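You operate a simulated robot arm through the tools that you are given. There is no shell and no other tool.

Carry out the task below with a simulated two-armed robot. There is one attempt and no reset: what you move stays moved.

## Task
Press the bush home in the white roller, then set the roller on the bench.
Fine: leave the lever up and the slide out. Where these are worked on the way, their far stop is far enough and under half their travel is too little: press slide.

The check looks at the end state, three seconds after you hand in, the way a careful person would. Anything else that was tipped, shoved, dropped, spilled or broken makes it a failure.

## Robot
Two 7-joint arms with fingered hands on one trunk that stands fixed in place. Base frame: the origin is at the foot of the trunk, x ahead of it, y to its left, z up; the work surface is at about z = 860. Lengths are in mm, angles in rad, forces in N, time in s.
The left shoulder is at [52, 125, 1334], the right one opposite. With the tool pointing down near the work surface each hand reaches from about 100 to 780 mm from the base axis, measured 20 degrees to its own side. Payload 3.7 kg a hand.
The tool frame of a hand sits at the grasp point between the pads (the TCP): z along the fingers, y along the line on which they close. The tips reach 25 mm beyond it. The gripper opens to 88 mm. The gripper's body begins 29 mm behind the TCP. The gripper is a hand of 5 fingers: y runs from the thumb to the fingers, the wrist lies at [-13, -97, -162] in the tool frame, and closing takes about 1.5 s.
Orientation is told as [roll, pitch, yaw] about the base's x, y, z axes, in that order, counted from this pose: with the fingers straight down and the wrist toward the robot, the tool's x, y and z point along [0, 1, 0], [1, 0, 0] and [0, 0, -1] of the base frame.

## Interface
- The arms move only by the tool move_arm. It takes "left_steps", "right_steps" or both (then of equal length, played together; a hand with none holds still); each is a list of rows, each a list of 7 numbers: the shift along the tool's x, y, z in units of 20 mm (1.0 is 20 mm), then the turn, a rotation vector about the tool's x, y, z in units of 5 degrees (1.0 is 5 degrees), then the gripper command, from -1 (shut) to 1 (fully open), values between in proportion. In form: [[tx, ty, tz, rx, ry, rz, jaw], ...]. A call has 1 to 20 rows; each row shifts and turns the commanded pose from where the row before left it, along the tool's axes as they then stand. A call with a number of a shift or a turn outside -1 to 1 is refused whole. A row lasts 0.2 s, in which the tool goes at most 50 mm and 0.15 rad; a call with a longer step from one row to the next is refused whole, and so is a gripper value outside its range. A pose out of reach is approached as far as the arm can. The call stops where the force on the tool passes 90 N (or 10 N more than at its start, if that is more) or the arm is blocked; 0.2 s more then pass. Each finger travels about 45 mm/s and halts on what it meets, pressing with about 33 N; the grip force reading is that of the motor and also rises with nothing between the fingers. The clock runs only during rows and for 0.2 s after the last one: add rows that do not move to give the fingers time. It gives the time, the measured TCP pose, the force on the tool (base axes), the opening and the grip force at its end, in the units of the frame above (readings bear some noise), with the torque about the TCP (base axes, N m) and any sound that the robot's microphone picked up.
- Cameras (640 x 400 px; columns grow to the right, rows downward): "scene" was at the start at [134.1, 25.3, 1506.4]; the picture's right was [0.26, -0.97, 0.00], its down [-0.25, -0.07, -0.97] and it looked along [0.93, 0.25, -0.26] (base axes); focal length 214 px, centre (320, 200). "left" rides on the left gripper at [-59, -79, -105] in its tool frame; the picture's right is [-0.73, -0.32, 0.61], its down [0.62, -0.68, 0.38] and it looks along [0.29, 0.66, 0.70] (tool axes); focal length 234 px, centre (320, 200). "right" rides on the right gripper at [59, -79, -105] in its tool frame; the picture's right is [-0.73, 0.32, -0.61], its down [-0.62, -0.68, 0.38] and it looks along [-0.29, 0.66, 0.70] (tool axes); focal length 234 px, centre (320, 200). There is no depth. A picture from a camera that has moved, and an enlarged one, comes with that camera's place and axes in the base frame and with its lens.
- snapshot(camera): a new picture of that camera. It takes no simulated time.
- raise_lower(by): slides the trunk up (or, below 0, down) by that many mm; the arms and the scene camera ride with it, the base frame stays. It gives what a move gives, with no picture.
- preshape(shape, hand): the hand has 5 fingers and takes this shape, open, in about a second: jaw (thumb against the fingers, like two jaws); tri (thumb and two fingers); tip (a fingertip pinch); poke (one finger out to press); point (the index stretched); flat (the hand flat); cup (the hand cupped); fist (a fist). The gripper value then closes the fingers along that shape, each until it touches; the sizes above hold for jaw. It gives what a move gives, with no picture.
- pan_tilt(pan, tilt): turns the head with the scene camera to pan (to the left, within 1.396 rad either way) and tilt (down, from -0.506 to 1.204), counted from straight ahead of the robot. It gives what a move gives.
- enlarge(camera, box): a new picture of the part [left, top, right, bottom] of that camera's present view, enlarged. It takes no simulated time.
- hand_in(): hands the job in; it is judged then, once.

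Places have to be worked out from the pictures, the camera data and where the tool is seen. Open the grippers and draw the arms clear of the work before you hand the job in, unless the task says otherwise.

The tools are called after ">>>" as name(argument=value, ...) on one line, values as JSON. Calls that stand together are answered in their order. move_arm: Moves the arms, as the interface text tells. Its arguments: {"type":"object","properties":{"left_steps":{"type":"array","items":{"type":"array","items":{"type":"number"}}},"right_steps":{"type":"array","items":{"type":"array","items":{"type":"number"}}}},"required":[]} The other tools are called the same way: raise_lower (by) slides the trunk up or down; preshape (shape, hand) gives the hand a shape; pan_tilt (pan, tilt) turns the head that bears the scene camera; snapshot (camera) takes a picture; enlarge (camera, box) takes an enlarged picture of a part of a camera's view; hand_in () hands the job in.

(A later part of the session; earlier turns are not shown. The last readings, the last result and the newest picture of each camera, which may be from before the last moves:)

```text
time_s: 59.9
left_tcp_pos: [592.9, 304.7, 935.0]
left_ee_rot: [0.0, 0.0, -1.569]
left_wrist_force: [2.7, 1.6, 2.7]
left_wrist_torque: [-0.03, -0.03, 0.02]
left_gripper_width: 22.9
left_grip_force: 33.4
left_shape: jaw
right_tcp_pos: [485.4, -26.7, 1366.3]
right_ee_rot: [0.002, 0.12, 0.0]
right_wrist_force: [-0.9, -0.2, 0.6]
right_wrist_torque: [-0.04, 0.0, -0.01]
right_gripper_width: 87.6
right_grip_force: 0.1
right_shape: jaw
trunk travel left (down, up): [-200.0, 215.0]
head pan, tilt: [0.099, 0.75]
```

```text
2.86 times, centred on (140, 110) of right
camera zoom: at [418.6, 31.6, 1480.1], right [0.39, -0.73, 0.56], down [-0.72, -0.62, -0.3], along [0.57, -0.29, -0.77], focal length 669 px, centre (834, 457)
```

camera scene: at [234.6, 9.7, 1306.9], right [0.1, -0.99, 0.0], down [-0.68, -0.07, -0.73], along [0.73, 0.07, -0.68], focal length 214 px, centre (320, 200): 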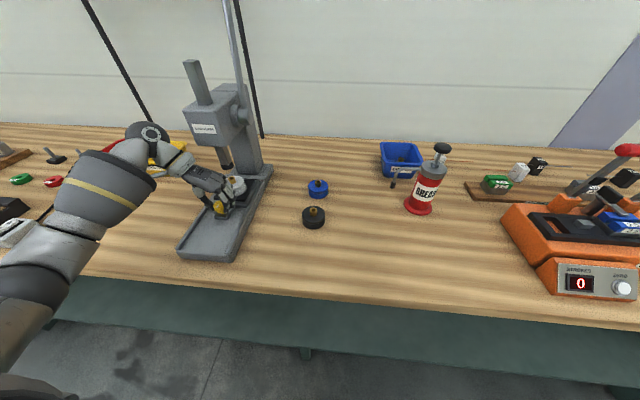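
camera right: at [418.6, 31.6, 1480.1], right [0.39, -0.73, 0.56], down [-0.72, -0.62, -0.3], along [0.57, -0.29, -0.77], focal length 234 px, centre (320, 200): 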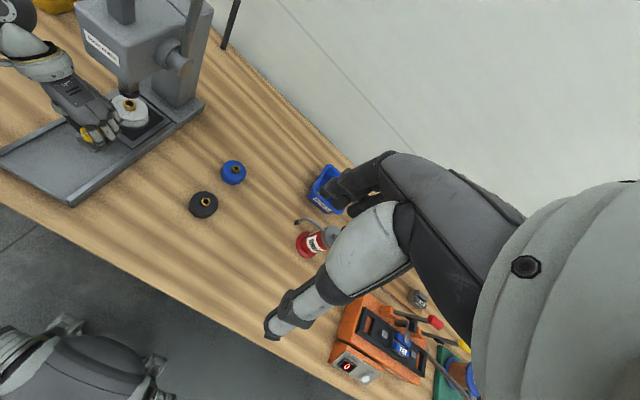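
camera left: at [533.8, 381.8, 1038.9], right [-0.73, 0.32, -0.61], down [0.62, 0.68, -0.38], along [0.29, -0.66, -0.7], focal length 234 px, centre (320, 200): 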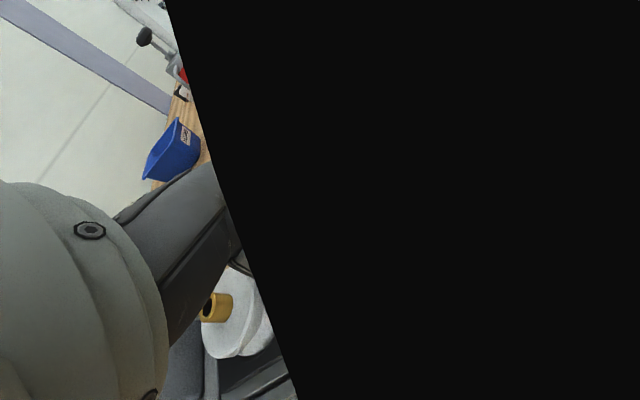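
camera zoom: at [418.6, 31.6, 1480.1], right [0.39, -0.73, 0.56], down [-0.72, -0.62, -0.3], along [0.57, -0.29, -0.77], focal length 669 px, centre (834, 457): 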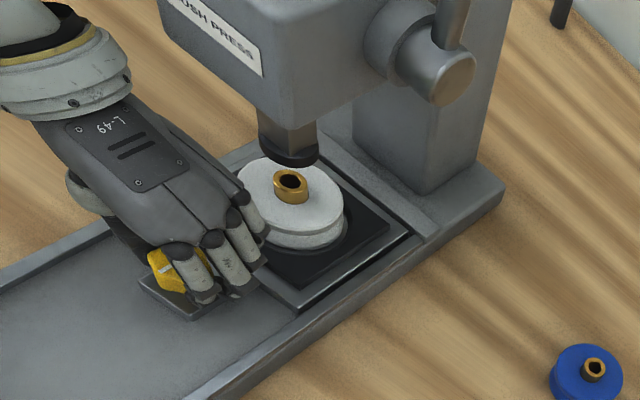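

Zooming more tightly on the slide's back edge and the step behind it.

>>> enlarge(camera="right", box=[110, 70, 180, 120])

>>> enlarge(camera="scene", box=[205, 135, 275, 195])

```text
8.00 times, centred on (145, 95) of right
camera zoom: at [418.6, 31.6, 1480.1], right [0.39, -0.73, 0.56], down [-0.72, -0.62, -0.3], along [0.57, -0.29, -0.77], focal length 1873 px, centre (1720, 1040)
```

zoom: 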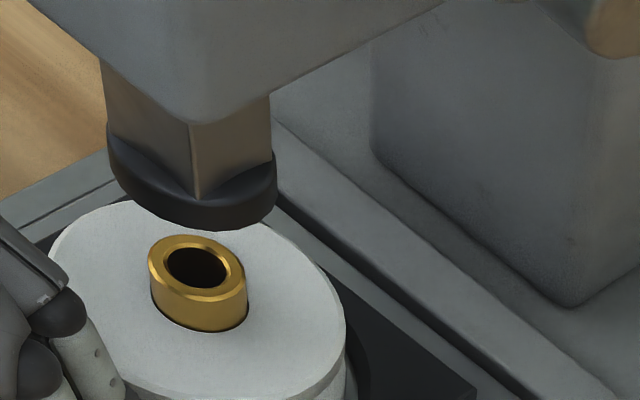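

```text
6.67 times, centred on (240, 165) of scene
camera zoom: at [234.6, 9.7, 1306.9], right [0.1, -0.99, 0.0], down [-0.68, -0.07, -0.73], along [0.73, 0.07, -0.68], focal length 1430 px, centre (853, 433)
```

zoom: 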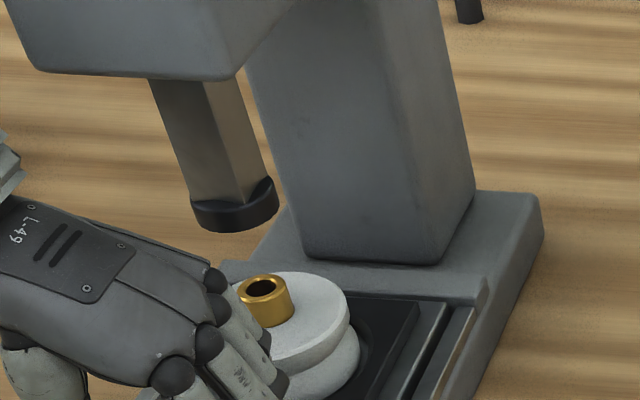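

Alignment is hard to judge from one view; the slide's own far stop is the proper reference, so I keep pushing in small steps until it is felt.

>>> move_arm(left_steps=[[0.1, 0, 0, 0, 0, 0, -1], [0.1, 0, 0, 0, 0, 0, -1], [0.05, 0, 0, 0, 0, 0, -1], [0, 0, 0, 0, 0, 0, -1]])

>>> enlarge(camera="right", box=[60, 40, 220, 180])

```text
time_s: 60.9
left_tcp_pos: [596.6, 303.5, 935.2]
left_ee_rot: [-0.001, 0.001, -1.568]
left_wrist_force: [-6.0, 3.5, 1.5]
left_wrist_torque: [0.03, 0.1, -0.07]
left_gripper_width: 22.9
left_grip_force: 33.1
left_shape: jaw
right_tcp_pos: [484.5, -26.7, 1365.6]
right_ee_rot: [0.001, 0.121, 0.0]
right_wrist_force: [-0.5, -0.3, 0.5]
right_wrist_torque: [0.0, -0.01, -0.01]
right_gripper_width: 87.7
right_grip_force: 0.1
right_shape: jaw
trunk travel left (down, up): [-200.0, 215.0]
head pan, tilt: [0.099, 0.75]
```

```text
2.86 times, centred on (140, 110) of right
camera zoom: at [417.4, 31.8, 1480.4], right [0.39, -0.73, 0.56], down [-0.72, -0.62, -0.3], along [0.57, -0.29, -0.77], focal length 669 px, centre (834, 457)
```

zoom: 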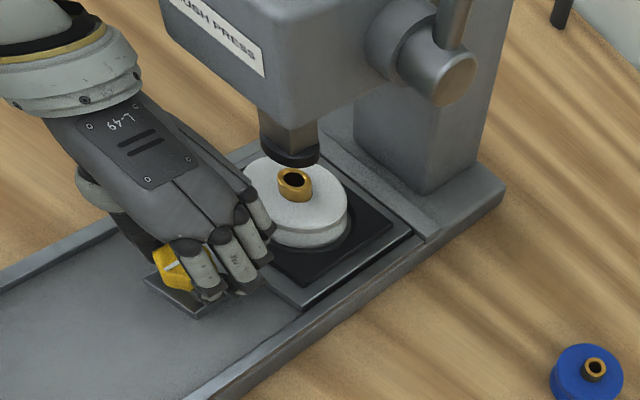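

A first resistance appears (−6 N in x). A few more mm to confirm the stop.

>>> move_arm(left_steps=[[0.1, 0, 0, 0, 0, 0, -1], [0.1, 0, 0, 0, 0, 0, -1], [0, 0, 0, 0, 0, 0, -1]])

>>> enlarge(camera="right", box=[60, 40, 220, 180])

```text
time_s: 61.7
left_tcp_pos: [600.5, 305.3, 934.8]
left_ee_rot: [-0.002, 0.001, -1.572]
left_wrist_force: [-20.4, 3.3, 1.2]
left_wrist_torque: [-0.01, 0.35, -0.22]
left_gripper_width: 22.5
left_grip_force: 33.3
left_shape: jaw
right_tcp_pos: [482.9, -27.3, 1366.0]
right_ee_rot: [0.0, 0.118, 0.0]
right_wrist_force: [-0.1, 0.8, -0.1]
right_wrist_torque: [0.02, 0.01, -0.02]
right_gripper_width: 87.5
right_grip_force: 0.0
right_shape: jaw
trunk travel left (down, up): [-200.0, 215.0]
head pan, tilt: [0.099, 0.75]
```

```text
2.86 times, centred on (140, 110) of right
camera zoom: at [415.9, 31.9, 1480.9], right [0.39, -0.73, 0.56], down [-0.72, -0.62, -0.3], along [0.57, -0.29, -0.77], focal length 669 px, centre (834, 457)
```

zoom: 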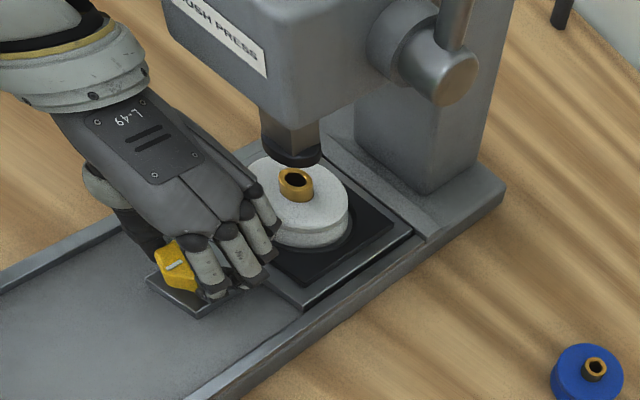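

At −20 N the slide stopped moving, so it is at its far stop (~116 mm of travel). I relax the push, open, and back out along −x without touching the knob.

>>> move_arm(left_steps=[[-0.15, 0, 0, 0, 0, 0, -1], [0, 0, 0, 0, 0, 0, -0.2], [0, 0, 0, 0, 0, 0, 0.35], [0, 0, 0, 0, 0, 0, 0.35], [0, 0, 0, 0, 0, 0, 0.35], [0, 0, 0, 0, 0, 0, 0.35]])

>>> enlarge(camera="right", box=[60, 40, 220, 180])

```text
time_s: 63.1
left_tcp_pos: [599.4, 304.9, 934.2]
left_ee_rot: [0.0, -0.001, -1.57]
left_wrist_force: [1.2, 0.9, -0.3]
left_wrist_torque: [-0.03, 0.0, -0.03]
left_gripper_width: 59.0
left_grip_force: 0.1
left_shape: jaw
right_tcp_pos: [485.5, -27.3, 1366.7]
right_ee_rot: [0.002, 0.121, -0.001]
right_wrist_force: [1.1, -0.4, 0.1]
right_wrist_torque: [0.0, 0.01, -0.01]
right_gripper_width: 87.8
right_grip_force: 0.0
right_shape: jaw
trunk travel left (down, up): [-200.0, 215.0]
head pan, tilt: [0.099, 0.75]
```

```text
2.86 times, centred on (140, 110) of right
camera zoom: at [418.5, 31.4, 1480.2], right [0.39, -0.73, 0.56], down [-0.72, -0.62, -0.3], along [0.57, -0.29, -0.77], focal length 669 px, centre (834, 457)
```

zoom: 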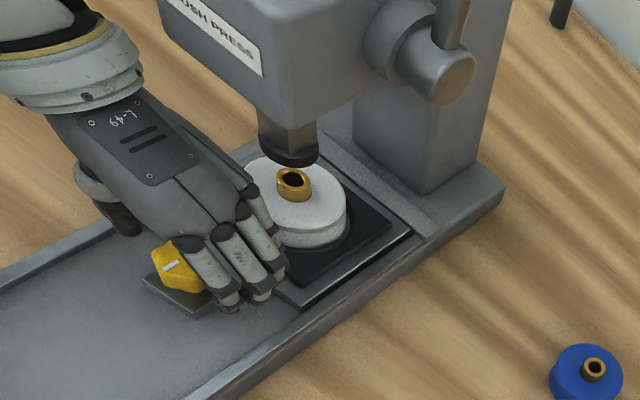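

Released; the slide stays home. Back the hand out along −x and then lift.

>>> move_arm(left_steps=[[-0.5, 0, 0, 0, 0, 0, 0.35], [-1, 0, 0, 0, 0, 0, 0.35], [-1, 0, 0, 0, 0, 0, 0.35], [-1, 0, 0, 0, 0, 0, 0.35], [-1, 0, 0, 0, 0, 0, 0.35], [-1, 0, 0, 0, 0, 0, 0.35], [0, 0, -1, 0, 0, 0, 0.35], [0, 0, -1, 0, 0, 0, 0.35], [0, 0, -1, 0, 0, 0, 0.35], [0, 0, -1, 0, 0, 0, 0.35], [0, 0, -1, 0, 0, 0, 1], [0, 0, -1, 0, 0, 0, 1], [0, 0, 0, 0, 0, 0, 1]])

>>> snapshot(camera="scene")

>>> snapshot(camera="right")

>>> snapshot(camera="left")

```text
time_s: 65.9
left_tcp_pos: [485.4, 305.9, 1055.1]
left_ee_rot: [-0.001, 0.001, -1.57]
left_wrist_force: [-0.5, -0.3, 0.5]
left_wrist_torque: [-0.05, -0.02, 0.01]
left_gripper_width: 87.4
left_grip_force: 0.0
left_shape: jaw
right_tcp_pos: [486.4, -27.2, 1366.0]
right_ee_rot: [0.001, 0.121, 0.0]
right_wrist_force: [0.3, -0.8, 0.0]
right_wrist_torque: [0.0, 0.0, -0.01]
right_gripper_width: 87.4
right_grip_force: 0.0
right_shape: jaw
trunk travel left (down, up): [-200.0, 215.0]
head pan, tilt: [0.099, 0.75]
```

```text
taken
camera scene: at [234.7, 9.7, 1306.8], right [0.1, -0.99, 0.0], down [-0.68, -0.07, -0.73], along [0.73, 0.07, -0.68], focal length 214 px, centre (320, 200)
```

scene: 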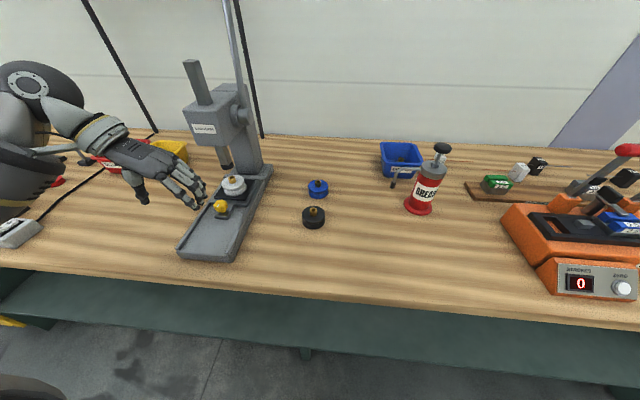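

```text
taken
camera right: at [418.7, 31.6, 1480.0], right [0.39, -0.73, 0.56], down [-0.72, -0.62, -0.3], along [0.57, -0.29, -0.77], focal length 234 px, centre (320, 200)
```

right: 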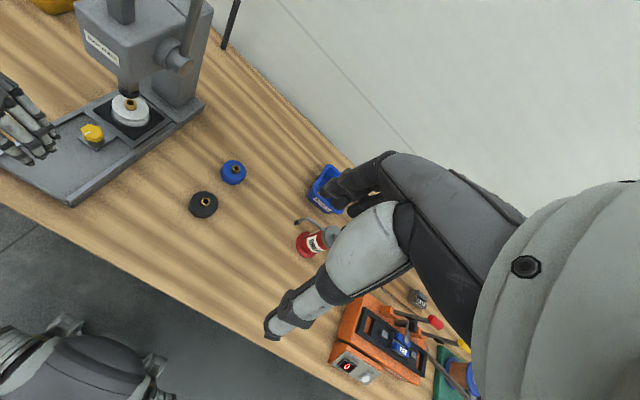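

```text
taken
camera left: at [427.3, 382.8, 1160.0], right [-0.73, 0.32, -0.61], down [0.62, 0.68, -0.38], along [0.29, -0.66, -0.7], focal length 234 px, centre (320, 200)
```

left: 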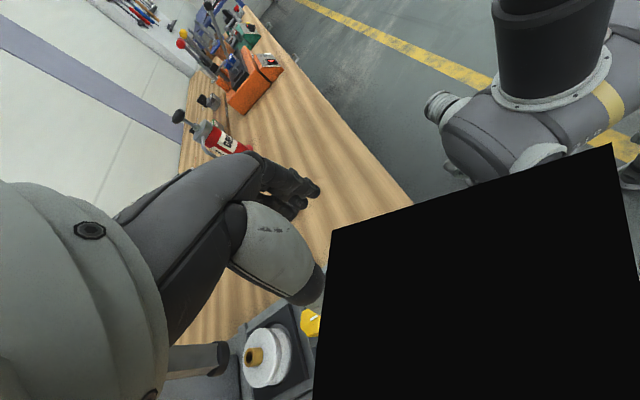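

The slide with the roller is under the ram. Next the lever: its handle sits near (755, 205, 1359), so I raise the trunk 100 mm and turn the left hand back with the wrist toward the robot.

>>> raise_lower(by=100)

>>> move_arm(left_steps=[[0, 0, -0.8, 0, 0, -1, 1], [0, 0, -0.8, 0, 0, -1, 1], [0, 0, -0.8, 0, 0, -1, 1], [0, 0, -0.8, 0, 0, -1, 1], [0, 0, -0.8, 0, 0, -1, 1], [0, 0, -0.8, 0, 0, -1, 1], [0, 0, -0.8, 0, 0, -1, 1], [0, 0, -0.8, 0, 0, -1, 1], [0, 0, -0.8, 0, 0, -1, 1], [0, 0, -0.8, 0, 0, -1, 1], [0, 0, -0.8, 0, 0, -1, 1], [0, 0, -0.8, 0, 0, -1, 1], [0, 0, -0.8, 0, 0, -1, 1], [0, 0, -0.8, 0, 0, -1, 1], [0, 0, -0.8, 0, 0, -1, 1], [0, 0, -0.8, 0, 0, -1, 1], [0, 0, -0.8, 0, 0, -1, 1], [0, 0, 0, 0, 0, -1, 1], [0, 0, 0, 0, 0, 0, 1]])

>>> pan_tilt(pan=0.2, tilt=0.25)

>>> snapshot(camera="scene")

>>> snapshot(camera="left")

>>> snapshot(camera="right")

```text
time_s: 67.2
left_tcp_pos: [489.5, 303.8, 1154.2]
left_ee_rot: [-0.004, -0.001, -1.57]
left_wrist_force: [-0.9, -0.6, 0.8]
left_wrist_torque: [0.0, 0.01, -0.01]
left_gripper_width: 87.7
left_grip_force: 0.0
left_shape: jaw
right_tcp_pos: [487.0, -25.9, 1464.5]
right_ee_rot: [0.0, 0.122, 0.0]
right_wrist_force: [0.0, -1.0, -0.1]
right_wrist_torque: [-0.04, 0.03, 0.02]
right_gripper_width: 87.8
right_grip_force: 0.1
right_shape: jaw
trunk travel left (down, up): [-300.0, 115.0]
head pan, tilt: [0.099, 0.75]
```

```text
time_s: 71.2
left_tcp_pos: [489.1, 302.7, 1425.1]
left_ee_rot: [-0.001, 0.0, 0.004]
left_wrist_force: [0.8, -0.1, 0.0]
left_wrist_torque: [-0.01, 0.0, 0.01]
left_gripper_width: 87.5
left_grip_force: 0.1
left_shape: jaw
right_tcp_pos: [486.3, -28.1, 1465.5]
right_ee_rot: [0.002, 0.121, 0.0]
right_wrist_force: [-0.4, -0.4, -0.1]
right_wrist_torque: [0.01, 0.0, 0.0]
right_gripper_width: 87.8
right_grip_force: 0.1
right_shape: jaw
trunk travel left (down, up): [-300.0, 115.0]
head pan, tilt: [0.099, 0.75]
```

```text
time_s: 72.1
left_tcp_pos: [488.2, 303.3, 1425.5]
left_ee_rot: [0.0, 0.001, 0.0]
left_wrist_force: [-0.4, 0.2, 0.9]
left_wrist_torque: [0.02, 0.0, 0.01]
left_gripper_width: 87.6
left_grip_force: 0.1
left_shape: jaw
right_tcp_pos: [485.4, -27.2, 1466.3]
right_ee_rot: [0.001, 0.121, -0.001]
right_wrist_force: [0.1, -0.5, -0.6]
right_wrist_torque: [0.01, 0.01, 0.0]
right_gripper_width: 87.9
right_grip_force: 0.1
right_shape: jaw
trunk travel left (down, up): [-300.0, 115.0]
head pan, tilt: [0.201, 0.25]
```

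```text
taken
camera scene: at [156.8, 20.0, 1456.1], right [0.2, -0.98, 0.0], down [-0.24, -0.05, -0.97], along [0.95, 0.19, -0.25], focal length 214 px, centre (320, 200)
```

scene: 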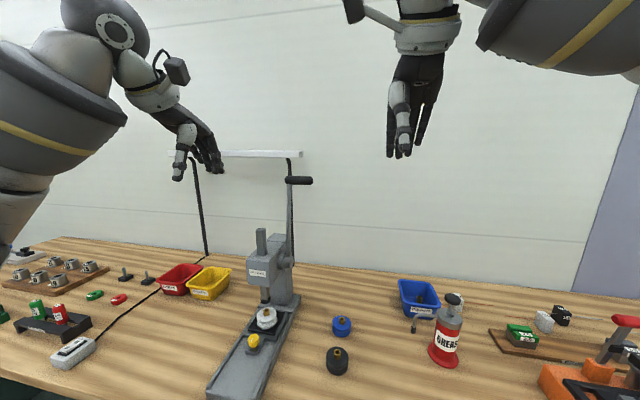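

```text
taken
camera left: at [409.7, 242.9, 1529.6], right [-0.32, -0.73, -0.61], down [-0.68, 0.62, -0.38], along [0.66, 0.29, -0.7], focal length 234 px, centre (320, 200)
```

left: 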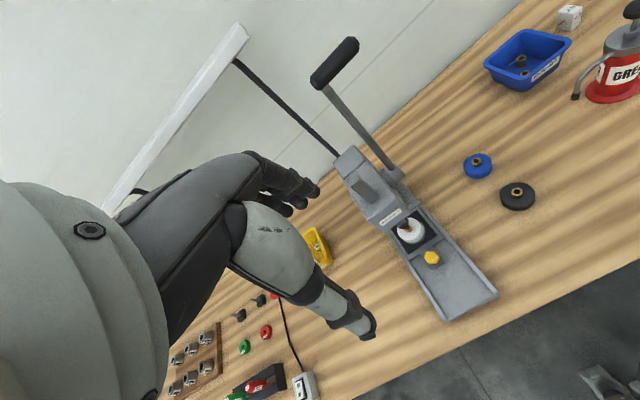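

```text
taken
camera right: at [418.5, 31.5, 1580.1], right [0.39, -0.73, 0.56], down [-0.72, -0.62, -0.3], along [0.57, -0.29, -0.77], focal length 234 px, centre (320, 200)
```

right: 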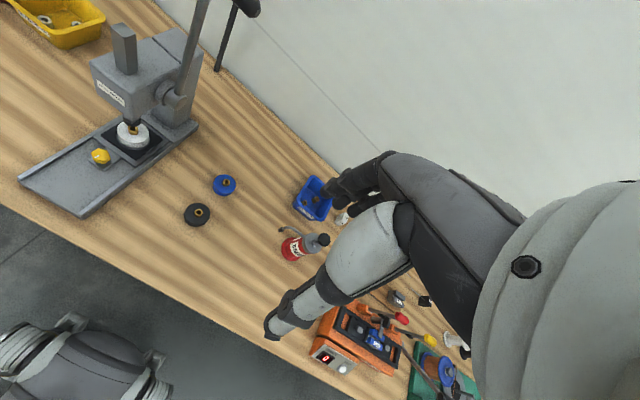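

Triangulation gives the handle centre (757, 203, 1357), free part y≈165–221, arm at y≈227. I move the left hand above it at z≈1425, centred at y≈180.

>>> move_arm(left_steps=[[-0.44, 0.95, 0, 0, 0, 0, 1], [-0.44, 0.95, 0, 0, 0, 0, 1], [-0.44, 0.95, 0, 0, 0, 0, 1], [-0.44, 0.95, 0, 0, 0, 0, 1], [-0.44, 0.95, 0, 0, 0, 0, 1], [-0.44, 0.95, 0, 0, 0, 0, 1], [-0.44, 0.95, 0, 0, 0, 0, 1], [-0.44, 0.95, 0, 0, 0, 0, 1], [-0.44, 0.95, 0, 0, 0, 0, 1], [-0.44, 0.95, 0, 0, 0, 0, 1], [-0.44, 0.95, 0, 0, 0, 0, 1], [-0.44, 0.95, 0, 0, 0, 0, 1], [-0.44, 0.95, 0, 0, 0, 0, 1], [-0.44, 0.95, 0, 0, 0, 0, 1], [0, 0, 0, 0, 0, 0, 1]])

>>> snapshot(camera="left")

>>> snapshot(camera="scene")

```text
time_s: 75.3
left_tcp_pos: [738.2, 183.4, 1413.8]
left_ee_rot: [0.002, 0.0, 0.003]
left_wrist_force: [0.3, 0.4, -0.2]
left_wrist_torque: [0.04, 0.01, 0.0]
left_gripper_width: 87.7
left_grip_force: 0.0
left_shape: jaw
left hand out of reach, approached as far as the arm can: row 13, 14
right_tcp_pos: [485.1, -27.9, 1466.3]
right_ee_rot: [0.003, 0.121, -0.002]
right_wrist_force: [-0.3, 0.2, 1.1]
right_wrist_torque: [-0.01, 0.0, -0.05]
right_gripper_width: 87.7
right_grip_force: 0.0
right_shape: jaw
trunk travel left (down, up): [-300.0, 115.0]
head pan, tilt: [0.201, 0.25]
```

```text
taken
camera left: at [658.8, 122.9, 1518.7], right [-0.32, -0.73, -0.61], down [-0.68, 0.62, -0.38], along [0.66, 0.29, -0.7], focal length 234 px, centre (320, 200)
```

left: 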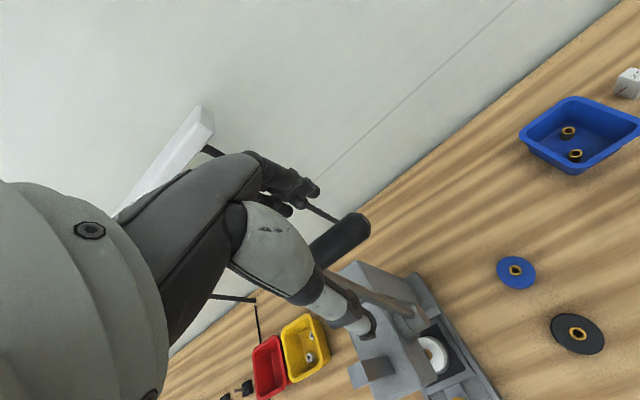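

```text
taken
camera scene: at [156.5, 19.8, 1456.2], right [0.2, -0.98, 0.0], down [-0.24, -0.05, -0.97], along [0.95, 0.19, -0.25], focal length 214 px, centre (320, 200)
```

scene: 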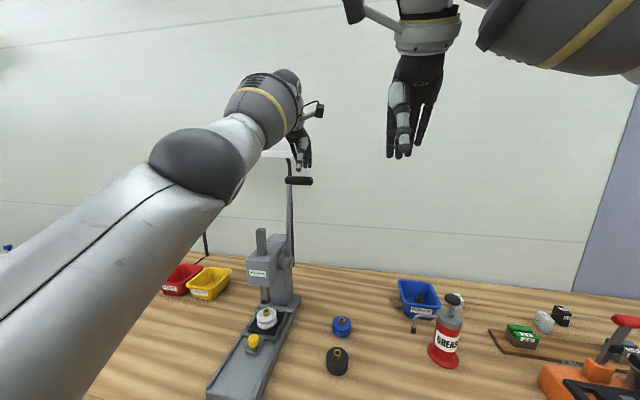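

The arm is at full stretch with fingers straight down. Pitching the hand so the fingers point forward-down (about 40°) brings the wrist closer; I back off 40 mm and rotate.

>>> move_arm(left_steps=[[0, -1, -0.5, 0, 0, 0, 1], [0, -1, -0.5, 0, 0, 0, 1], [0, 0, 0, -1, 0, 0, 1], [0, 0, 0, -1, 0, 0, 1], [0, 0, 0, -1, 0, 0, 1], [0, 0, 0, -1, 0, 0, 1], [0, 0, 0, -1, 0, 0, 1], [0, 0, 0, -1, 0, 0, 1], [0, 0, 0, -1, 0, 0, 1], [0, 0, 0, -1, 0, 0, 1], [0, 0, 0, 0, 0, 0, 1]])

>>> snapshot(camera="left")

>>> snapshot(camera="scene")

```text
time_s: 77.7
left_tcp_pos: [696.7, 182.3, 1435.9]
left_ee_rot: [0.0, -0.7, 0.0]
left_wrist_force: [0.6, -0.3, -0.1]
left_wrist_torque: [-0.01, 0.0, 0.0]
left_gripper_width: 87.8
left_grip_force: 0.0
left_shape: jaw
right_tcp_pos: [485.7, -26.1, 1465.7]
right_ee_rot: [0.0, 0.121, -0.001]
right_wrist_force: [0.5, 0.0, 0.4]
right_wrist_torque: [0.01, 0.0, -0.01]
right_gripper_width: 87.7
right_grip_force: 0.1
right_shape: jaw
trunk travel left (down, up): [-300.0, 115.0]
head pan, tilt: [0.201, 0.25]
```

```text
taken
camera left: at [569.2, 121.9, 1464.5], right [0.15, -0.73, -0.67], down [-0.28, 0.62, -0.73], along [0.95, 0.29, -0.11], focal length 234 px, centre (320, 200)
```

left: 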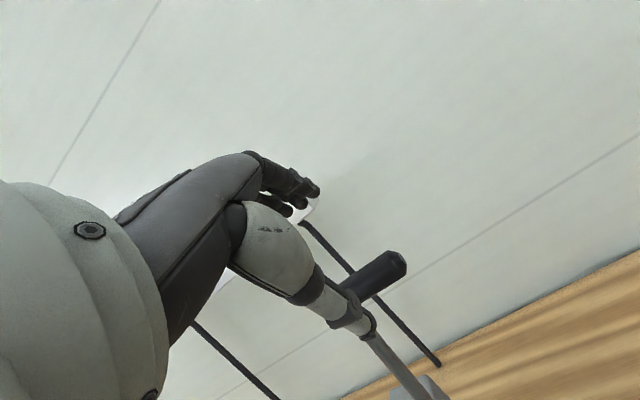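

```text
taken
camera scene: at [156.6, 19.8, 1456.2], right [0.2, -0.98, 0.0], down [-0.24, -0.05, -0.97], along [0.95, 0.19, -0.25], focal length 214 px, centre (320, 200)
```

scene: 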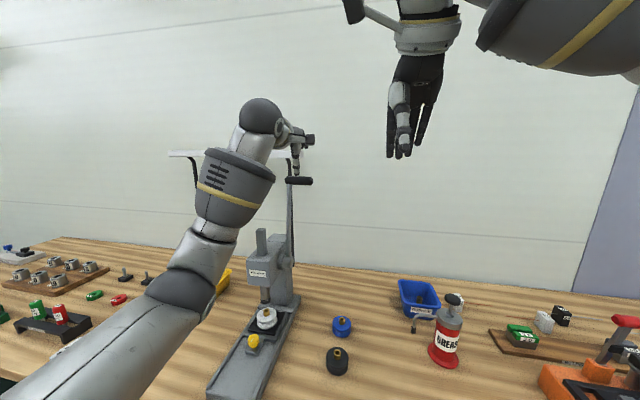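

Reachable now. The handle's end predicted position matches the wrist view, so I advance along the finger direction toward the handle (about 90 of 107 mm), shifting to y≈177.

>>> move_arm(left_steps=[[-0.05, -0.05, 0.9, 0, 0, 0, 1], [-0.05, -0.05, 0.9, 0, 0, 0, 1], [-0.05, -0.05, 0.9, 0, 0, 0, 1], [-0.05, -0.05, 0.9, 0, 0, 0, 1], [0, 0, 0, 0, 0, 0, 1]])

>>> snapshot(camera="left")

>>> enlarge(camera="scene", box=[220, 110, 360, 220])

```text
time_s: 78.9
left_tcp_pos: [743.0, 177.3, 1377.2]
left_ee_rot: [0.0, -0.698, 0.002]
left_wrist_force: [-0.2, 0.3, -0.2]
left_wrist_torque: [-0.04, 0.0, -0.01]
left_gripper_width: 87.6
left_grip_force: 0.0
left_shape: jaw
right_tcp_pos: [486.5, -27.5, 1466.7]
right_ee_rot: [0.002, 0.121, 0.001]
right_wrist_force: [0.3, 0.3, -0.1]
right_wrist_torque: [0.01, 0.01, 0.04]
right_gripper_width: 87.9
right_grip_force: 0.0
right_shape: jaw
trunk travel left (down, up): [-300.0, 115.0]
head pan, tilt: [0.201, 0.25]
```

```text
taken
camera left: at [613.8, 117.7, 1406.5], right [0.14, -0.73, -0.67], down [-0.28, 0.62, -0.73], along [0.95, 0.29, -0.11], focal length 234 px, centre (320, 200)
```

left: 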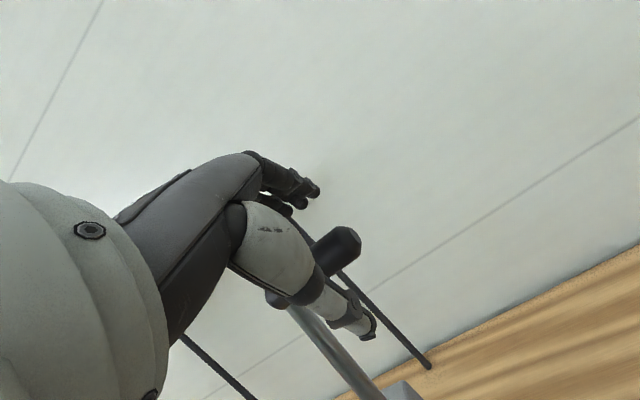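

```text
3.64 times, centred on (290, 165) of scene
camera zoom: at [156.5, 20.1, 1456.2], right [0.2, -0.98, 0.0], down [-0.24, -0.05, -0.97], along [0.95, 0.19, -0.25], focal length 780 px, centre (429, 327)
```

zoom: 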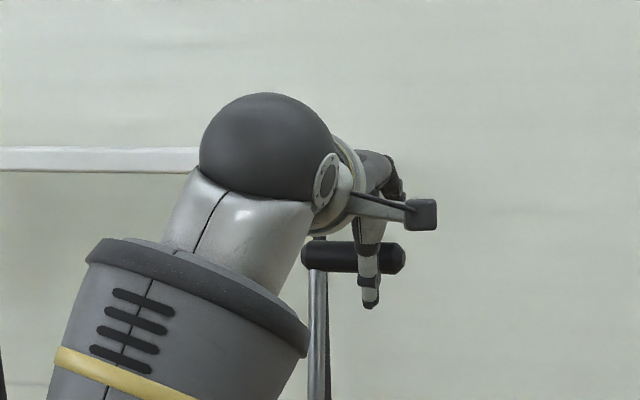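

The handle runs between thumb and fingers as planned. Advance another 30 mm and close around it.

>>> move_arm(left_steps=[[0, -0.05, 0.75, 0, 0, 0, 1], [0, -0.05, 0.75, 0, 0, 0, 1], [0, 0, 0, 0, 0, 0, 0.3], [0, 0, 0, 0, 0, 0, -0.3], [0, 0, 0, 0, 0, 0, -1], [0, 0, 0, 0, 0, 0, -1], [0, 0, 0, 0, 0, 0, -1], [0, 0, 0, 0, 0, 0, -1], [0, 0, 0, 0, 0, 0, -1]])

>>> snapshot(camera="left")

>>> enlarge(camera="scene", box=[220, 110, 360, 220])

```text
time_s: 80.9
left_tcp_pos: [760.7, 179.7, 1351.1]
left_ee_rot: [0.002, -0.695, 0.0]
left_wrist_force: [-2.0, 0.1, -7.9]
left_wrist_torque: [0.08, 0.1, -0.12]
left_gripper_width: 13.3
left_grip_force: 32.9
left_shape: jaw
right_tcp_pos: [485.5, -27.6, 1465.8]
right_ee_rot: [-0.001, 0.123, -0.001]
right_wrist_force: [-0.1, 0.4, 0.6]
right_wrist_torque: [0.0, -0.01, 0.04]
right_gripper_width: 87.6
right_grip_force: 0.0
right_shape: jaw
trunk travel left (down, up): [-300.0, 115.0]
head pan, tilt: [0.201, 0.25]
```

```text
taken
camera left: at [631.9, 119.5, 1380.8], right [0.14, -0.73, -0.67], down [-0.28, 0.62, -0.73], along [0.95, 0.29, -0.12], focal length 234 px, centre (320, 200)
```

left: 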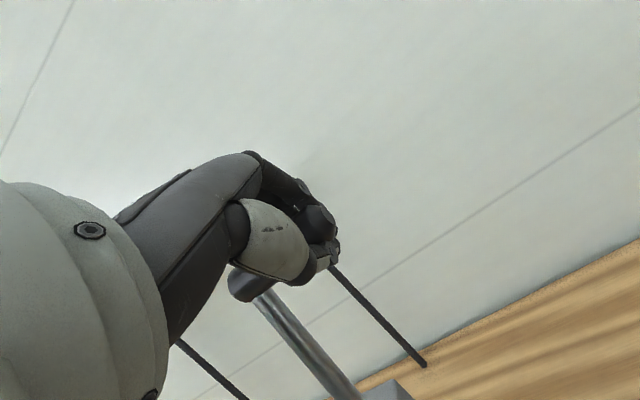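

```text
3.64 times, centred on (290, 165) of scene
camera zoom: at [157.5, 20.2, 1455.9], right [0.2, -0.98, 0.0], down [-0.24, -0.05, -0.97], along [0.95, 0.19, -0.25], focal length 780 px, centre (429, 327)
```

zoom: 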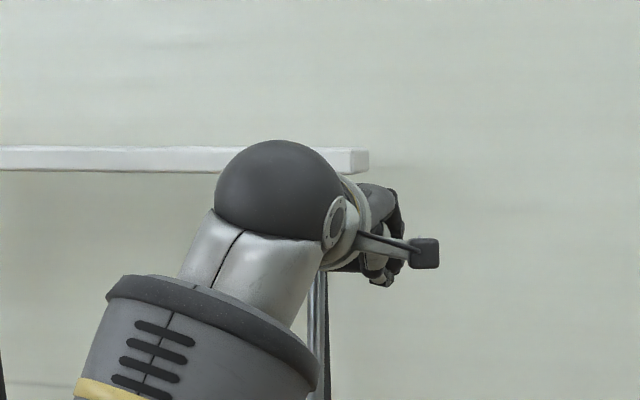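

Handle is held. Starting the pull: the first ~12° of arc brings the lever to vertical; I'll watch the forces.

>>> move_arm(left_steps=[[0, -0.44, -0.545, 0, 0, 0, -1], [0, -0.49, -0.506, 0, 0, 0, -1], [0, -0.74, -0.67, 0, 0, 0, -1], [0, 0, 0, 0, 0, 0, -1]])

>>> snapshot(camera="scene")

>>> snapshot(camera="left")

```text
time_s: 81.9
left_tcp_pos: [715.7, 180.1, 1354.0]
left_ee_rot: [0.003, -0.686, 0.002]
left_wrist_force: [3.0, 0.0, -28.6]
left_wrist_torque: [0.12, -0.25, -0.12]
left_gripper_width: 13.8
left_grip_force: 32.9
left_shape: jaw
right_tcp_pos: [489.8, -25.8, 1464.0]
right_ee_rot: [-0.001, 0.123, -0.001]
right_wrist_force: [-0.6, 0.0, 0.2]
right_wrist_torque: [0.03, -0.02, 0.0]
right_gripper_width: 87.6
right_grip_force: 0.0
right_shape: jaw
trunk travel left (down, up): [-300.0, 115.0]
head pan, tilt: [0.201, 0.25]
```

```text
taken
camera scene: at [160.7, 20.8, 1455.4], right [0.2, -0.98, 0.0], down [-0.24, -0.05, -0.97], along [0.95, 0.19, -0.25], focal length 214 px, centre (320, 200)
```

scene: 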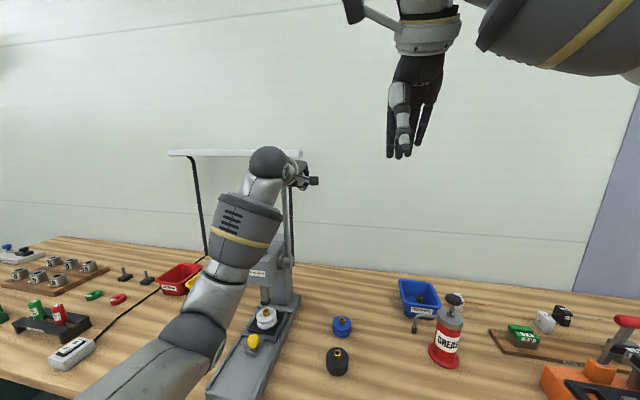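

```text
taken
camera left: at [587.4, 119.5, 1384.4], right [0.14, -0.73, -0.67], down [-0.29, 0.62, -0.73], along [0.95, 0.29, -0.12], focal length 234 px, centre (320, 200)
```

left: 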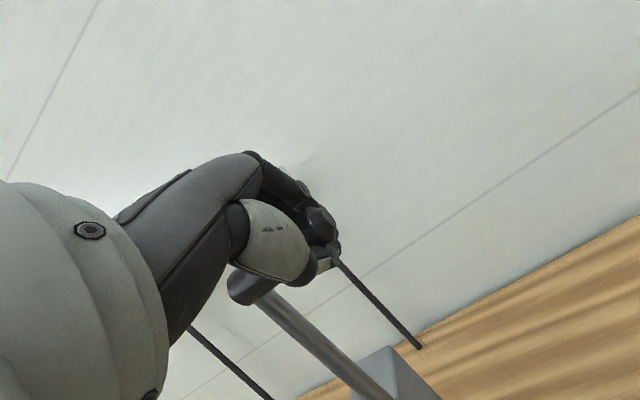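

The lever follows; the handle tugs the hand down slightly, so the arc is flatter than assumed. Continue with a lower arc, easing the hand's pitch back gradually.

>>> move_arm(left_steps=[[0, -0.78, -0.54, 0.5, 0, 0, -1], [0, -0.84, -0.44, 0.5, 0, 0, -1], [0, -0.89, -0.34, 0.5, 0, 0, -1], [0, -0.92, -0.23, 0.5, 0, 0, -1], [0, 0, 0, 0, 0, 0, -1]])

>>> snapshot(camera="left")

>>> snapshot(camera="scene")

```text
time_s: 83.1
left_tcp_pos: [643.0, 181.3, 1337.7]
left_ee_rot: [0.0, -0.511, 0.004]
left_wrist_force: [12.2, 1.0, -30.7]
left_wrist_torque: [0.1, -0.39, -0.09]
left_gripper_width: 13.1
left_grip_force: 32.9
left_shape: jaw
right_tcp_pos: [492.0, -26.0, 1464.5]
right_ee_rot: [-0.001, 0.125, 0.0]
right_wrist_force: [-0.9, -0.7, -1.2]
right_wrist_torque: [0.02, -0.04, -0.04]
right_gripper_width: 87.5
right_grip_force: 0.0
right_shape: jaw
trunk travel left (down, up): [-300.0, 115.0]
head pan, tilt: [0.201, 0.25]
```

```text
taken
camera left: at [523.5, 119.8, 1389.8], right [0.02, -0.73, -0.69], down [-0.41, 0.62, -0.67], along [0.91, 0.29, -0.29], focal length 234 px, centre (320, 200)
```

left: 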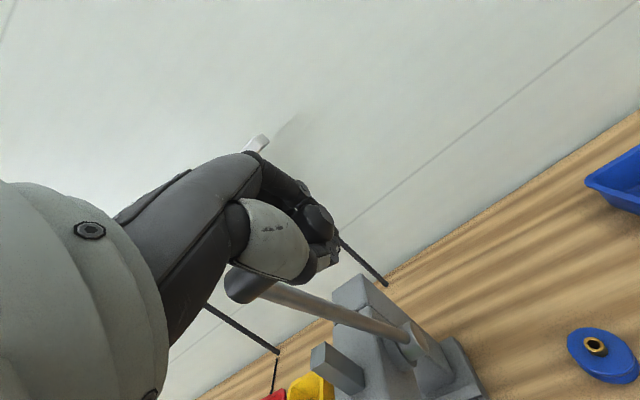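

```text
taken
camera scene: at [162.5, 21.3, 1455.3], right [0.2, -0.98, 0.0], down [-0.25, -0.05, -0.97], along [0.95, 0.19, -0.25], focal length 214 px, centre (320, 200)
```

scene: 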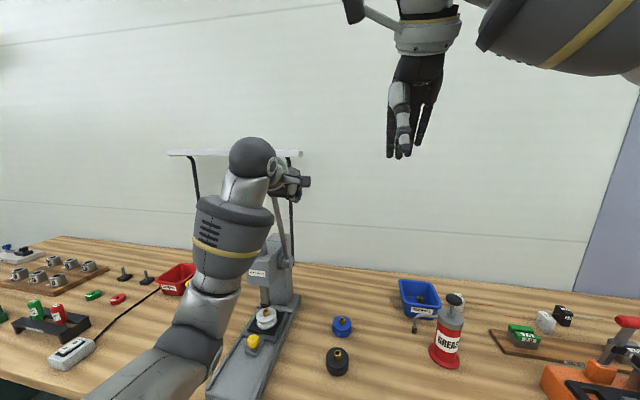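

The residual pull points along the lever toward its pivot, so the true radius is shorter: fitting the points gives pivot ≈(722, 1140), radius ≈210. Continue on that arc to about 45°.

>>> move_arm(left_steps=[[0, -0.88, 0.07, 0.5, 0, 0, -1], [0, -0.825, 0.03, 0.5, 0, 0, -1], [0, -0.847, 0.14, 0.5, 0, 0, -1], [0, -0.81, 0.23, 0.5, 0, 0, -1], [0, -0.793, 0.34, 0.5, 0, 0, -1], [0, 0, 0, 0, 0, 0, -1]])

>>> snapshot(camera="left")

>>> enlarge(camera="scene", box=[200, 130, 340, 360])

```text
time_s: 84.5
left_tcp_pos: [567.6, 179.1, 1292.4]
left_ee_rot: [-0.001, -0.302, 0.001]
left_wrist_force: [4.6, -0.2, -6.8]
left_wrist_torque: [0.08, -0.06, -0.16]
left_gripper_width: 11.6
left_grip_force: 33.7
left_shape: jaw
right_tcp_pos: [487.6, -26.2, 1465.8]
right_ee_rot: [0.001, 0.124, 0.0]
right_wrist_force: [-0.1, -0.3, 0.0]
right_wrist_torque: [0.03, 0.0, -0.01]
right_gripper_width: 88.0
right_grip_force: 0.0
right_shape: jaw
trunk travel left (down, up): [-300.0, 115.0]
head pan, tilt: [0.201, 0.25]
```

```text
taken
camera left: at [462.0, 119.1, 1368.1], right [-0.12, -0.73, -0.68], down [-0.54, 0.62, -0.57], along [0.83, 0.29, -0.47], focal length 234 px, centre (320, 200)
```

left: 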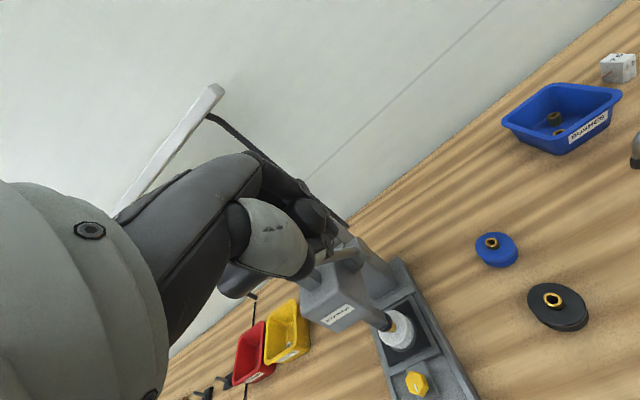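

```text
1.74 times, centred on (270, 245) of scene
camera zoom: at [158.2, 20.4, 1456.0], right [0.2, -0.98, 0.0], down [-0.24, -0.05, -0.97], along [0.95, 0.19, -0.25], focal length 373 px, centre (407, 122)
```

zoom: 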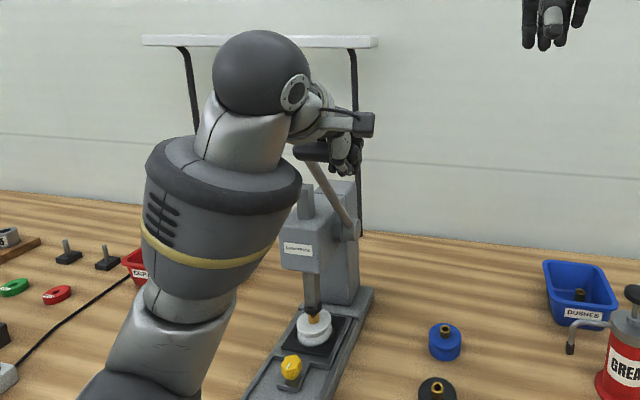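

Lever at ~45°, forces small. Let me check how close the ram is to the bush.

>>> enlarge(camera="left", box=[330, 260, 470, 400])

>>> enlarge(camera="scene", box=[240, 220, 310, 300])

```text
2.86 times, centred on (400, 330) of left
camera zoom: at [462.0, 119.1, 1368.1], right [-0.12, -0.73, -0.68], down [-0.54, 0.62, -0.57], along [0.83, 0.29, -0.47], focal length 669 px, centre (91, -171)
```

zoom: 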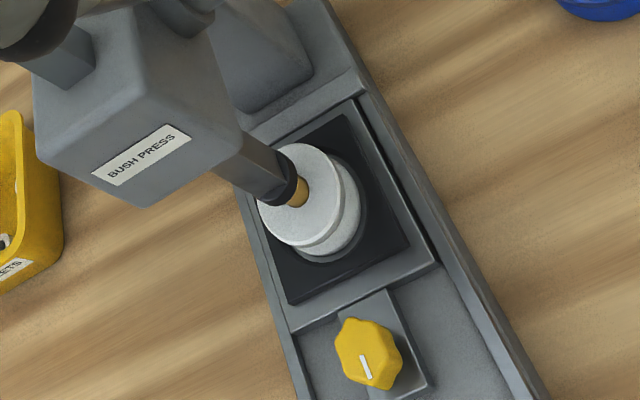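

```text
5.00 times, centred on (275, 260) of scene
camera zoom: at [158.2, 20.4, 1456.0], right [0.2, -0.98, 0.0], down [-0.24, -0.05, -0.97], along [0.95, 0.19, -0.25], focal length 1072 px, centre (545, -100)
```

zoom: 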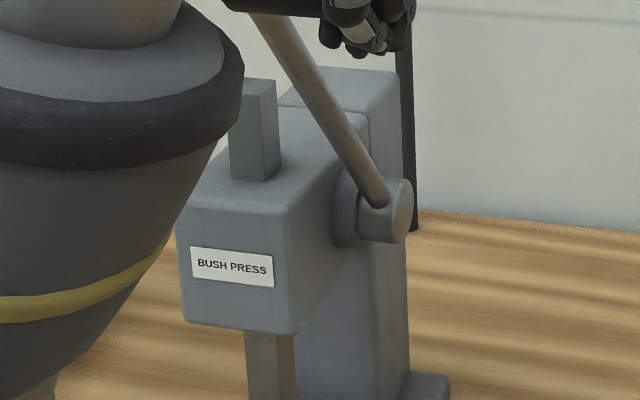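

The ram tip is meeting the bush. I continue down the arc (pivot ≈(718,1120), r≈229) to press, watching the load.

>>> move_arm(left_steps=[[0, -0.72, 0.335, 0.3, 0, 0, -1], [0, -0.685, 0.42, 0.3, 0, 0, -1], [0, -0.64, 0.477, 0.3, 0, 0, -1], [0, -0.594, 0.537, 0.3, 0, 0, -1], [0, 0, 0, 0, 0, 0, -1]])

>>> enlarge(camera="left", box=[300, 180, 500, 400])

```text
time_s: 85.7
left_tcp_pos: [525.2, 178.0, 1246.4]
left_ee_rot: [-0.001, -0.198, 0.002]
left_wrist_force: [0.5, 1.1, -1.1]
left_wrist_torque: [0.07, -0.02, -0.14]
left_gripper_width: 10.2
left_grip_force: 33.2
left_shape: jaw
right_tcp_pos: [486.4, -26.0, 1466.1]
right_ee_rot: [-0.001, 0.12, -0.001]
right_wrist_force: [-0.1, -0.4, -0.3]
right_wrist_torque: [0.01, -0.01, 0.01]
right_gripper_width: 87.8
right_grip_force: 0.1
right_shape: jaw
trunk travel left (down, up): [-300.0, 115.0]
head pan, tilt: [0.201, 0.25]
```

```text
1.82 times, centred on (400, 290) of left
camera zoom: at [428.2, 118.4, 1333.0], right [-0.19, -0.73, -0.66], down [-0.59, 0.62, -0.51], along [0.78, 0.29, -0.55], focal length 426 px, centre (174, 36)
```

zoom: 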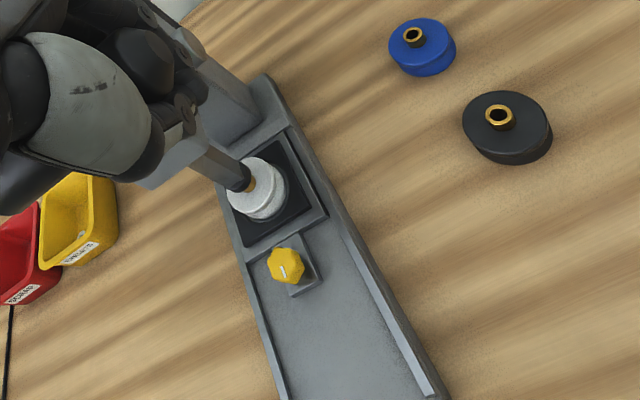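

Almost no load — let me check that the handle is still in the hand.

>>> snapshot(camera="scene")

>>> enlarge(camera="scene", box=[220, 140, 340, 320])

>>> snapshot(camera="left")

>>> enlarge(camera="right", box=[60, 0, 260, 180])

```text
taken
camera scene: at [156.9, 20.3, 1456.1], right [0.2, -0.98, 0.0], down [-0.24, -0.05, -0.97], along [0.95, 0.19, -0.25], focal length 214 px, centre (320, 200)
```

scene: 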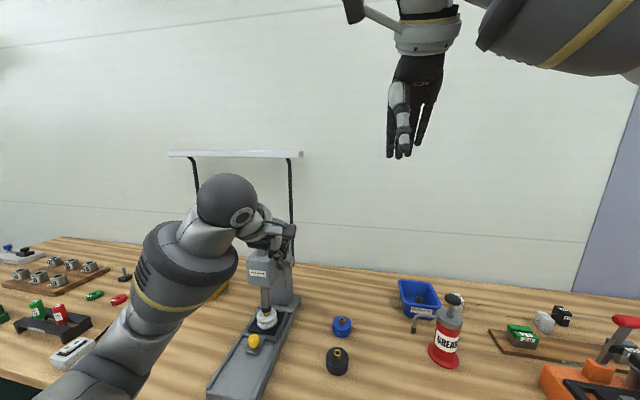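

```text
2.22 times, centred on (280, 230) of scene
camera zoom: at [156.9, 20.3, 1456.1], right [0.2, -0.98, 0.0], down [-0.24, -0.05, -0.97], along [0.95, 0.19, -0.25], focal length 477 px, centre (409, 133)
```

zoom: 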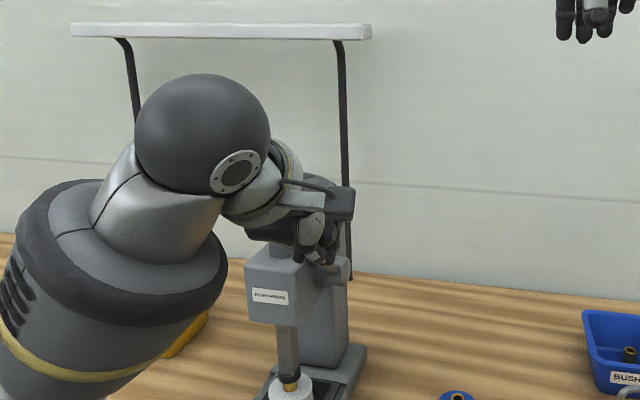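

```text
taken
camera left: at [428.2, 118.4, 1333.0], right [-0.19, -0.73, -0.66], down [-0.59, 0.62, -0.51], along [0.78, 0.29, -0.55], focal length 234 px, centre (320, 200)
```

left: 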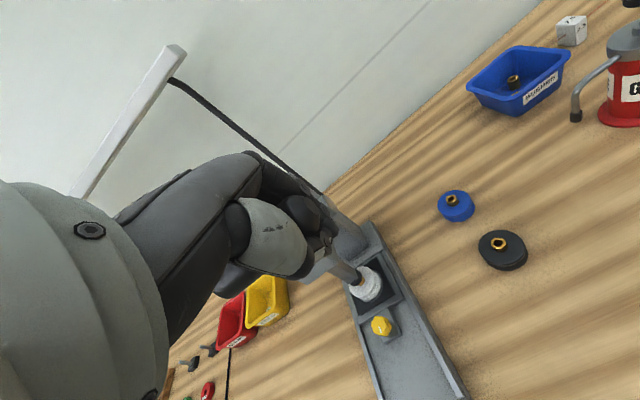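

```text
2.22 times, centred on (160, 90) of right
camera zoom: at [418.7, 31.8, 1580.1], right [0.39, -0.73, 0.56], down [-0.72, -0.62, -0.3], along [0.57, -0.29, -0.77], focal length 520 px, centre (676, 444)
```

zoom: 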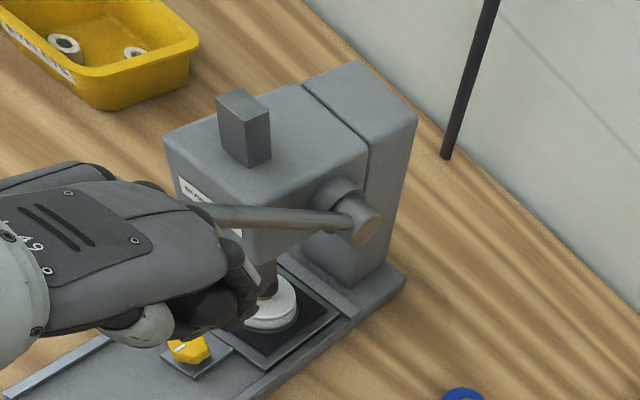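

The lever is at ~57° and still in hand; the ram is on the bush. Continue pressing down the arc.

>>> move_arm(left_steps=[[0, -0.51, 0.633, 0.3, 0, 0, -1], [0, -0.486, 0.64, 0.3, 0, 0, -1], [0, -0.418, 0.68, 0.3, 0, 0, -1], [0, 0, 0, 0, 0, 0, -1]])

>>> enlarge(camera="right", box=[60, 0, 260, 180])

>>> snapshot(camera="left")

```text
time_s: 86.7
left_tcp_pos: [505.4, 178.9, 1201.4]
left_ee_rot: [0.0, -0.121, 0.002]
left_wrist_force: [-2.4, -1.2, 0.3]
left_wrist_torque: [0.11, -0.05, -0.04]
left_gripper_width: 10.4
left_grip_force: 33.0
left_shape: jaw
right_tcp_pos: [485.3, -26.5, 1465.3]
right_ee_rot: [0.002, 0.122, -0.001]
right_wrist_force: [0.0, -1.5, 0.3]
right_wrist_torque: [0.0, -0.01, 0.0]
right_gripper_width: 87.9
right_grip_force: 0.0
right_shape: jaw
trunk travel left (down, up): [-300.0, 115.0]
head pan, tilt: [0.201, 0.25]
```

```text
2.22 times, centred on (160, 90) of right
camera zoom: at [417.9, 31.2, 1580.3], right [0.39, -0.73, 0.56], down [-0.72, -0.62, -0.3], along [0.57, -0.29, -0.77], focal length 520 px, centre (676, 444)
```

zoom: 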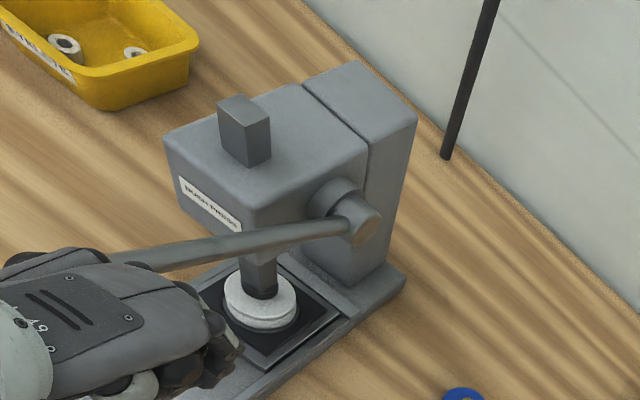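

```text
taken
camera left: at [414.1, 117.1, 1295.7], right [-0.25, -0.73, -0.64], down [-0.63, 0.62, -0.46], along [0.74, 0.29, -0.61], focal length 234 px, centre (320, 200)
```

left: 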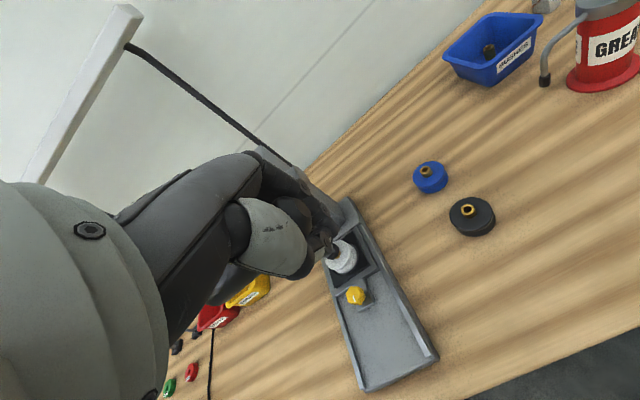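

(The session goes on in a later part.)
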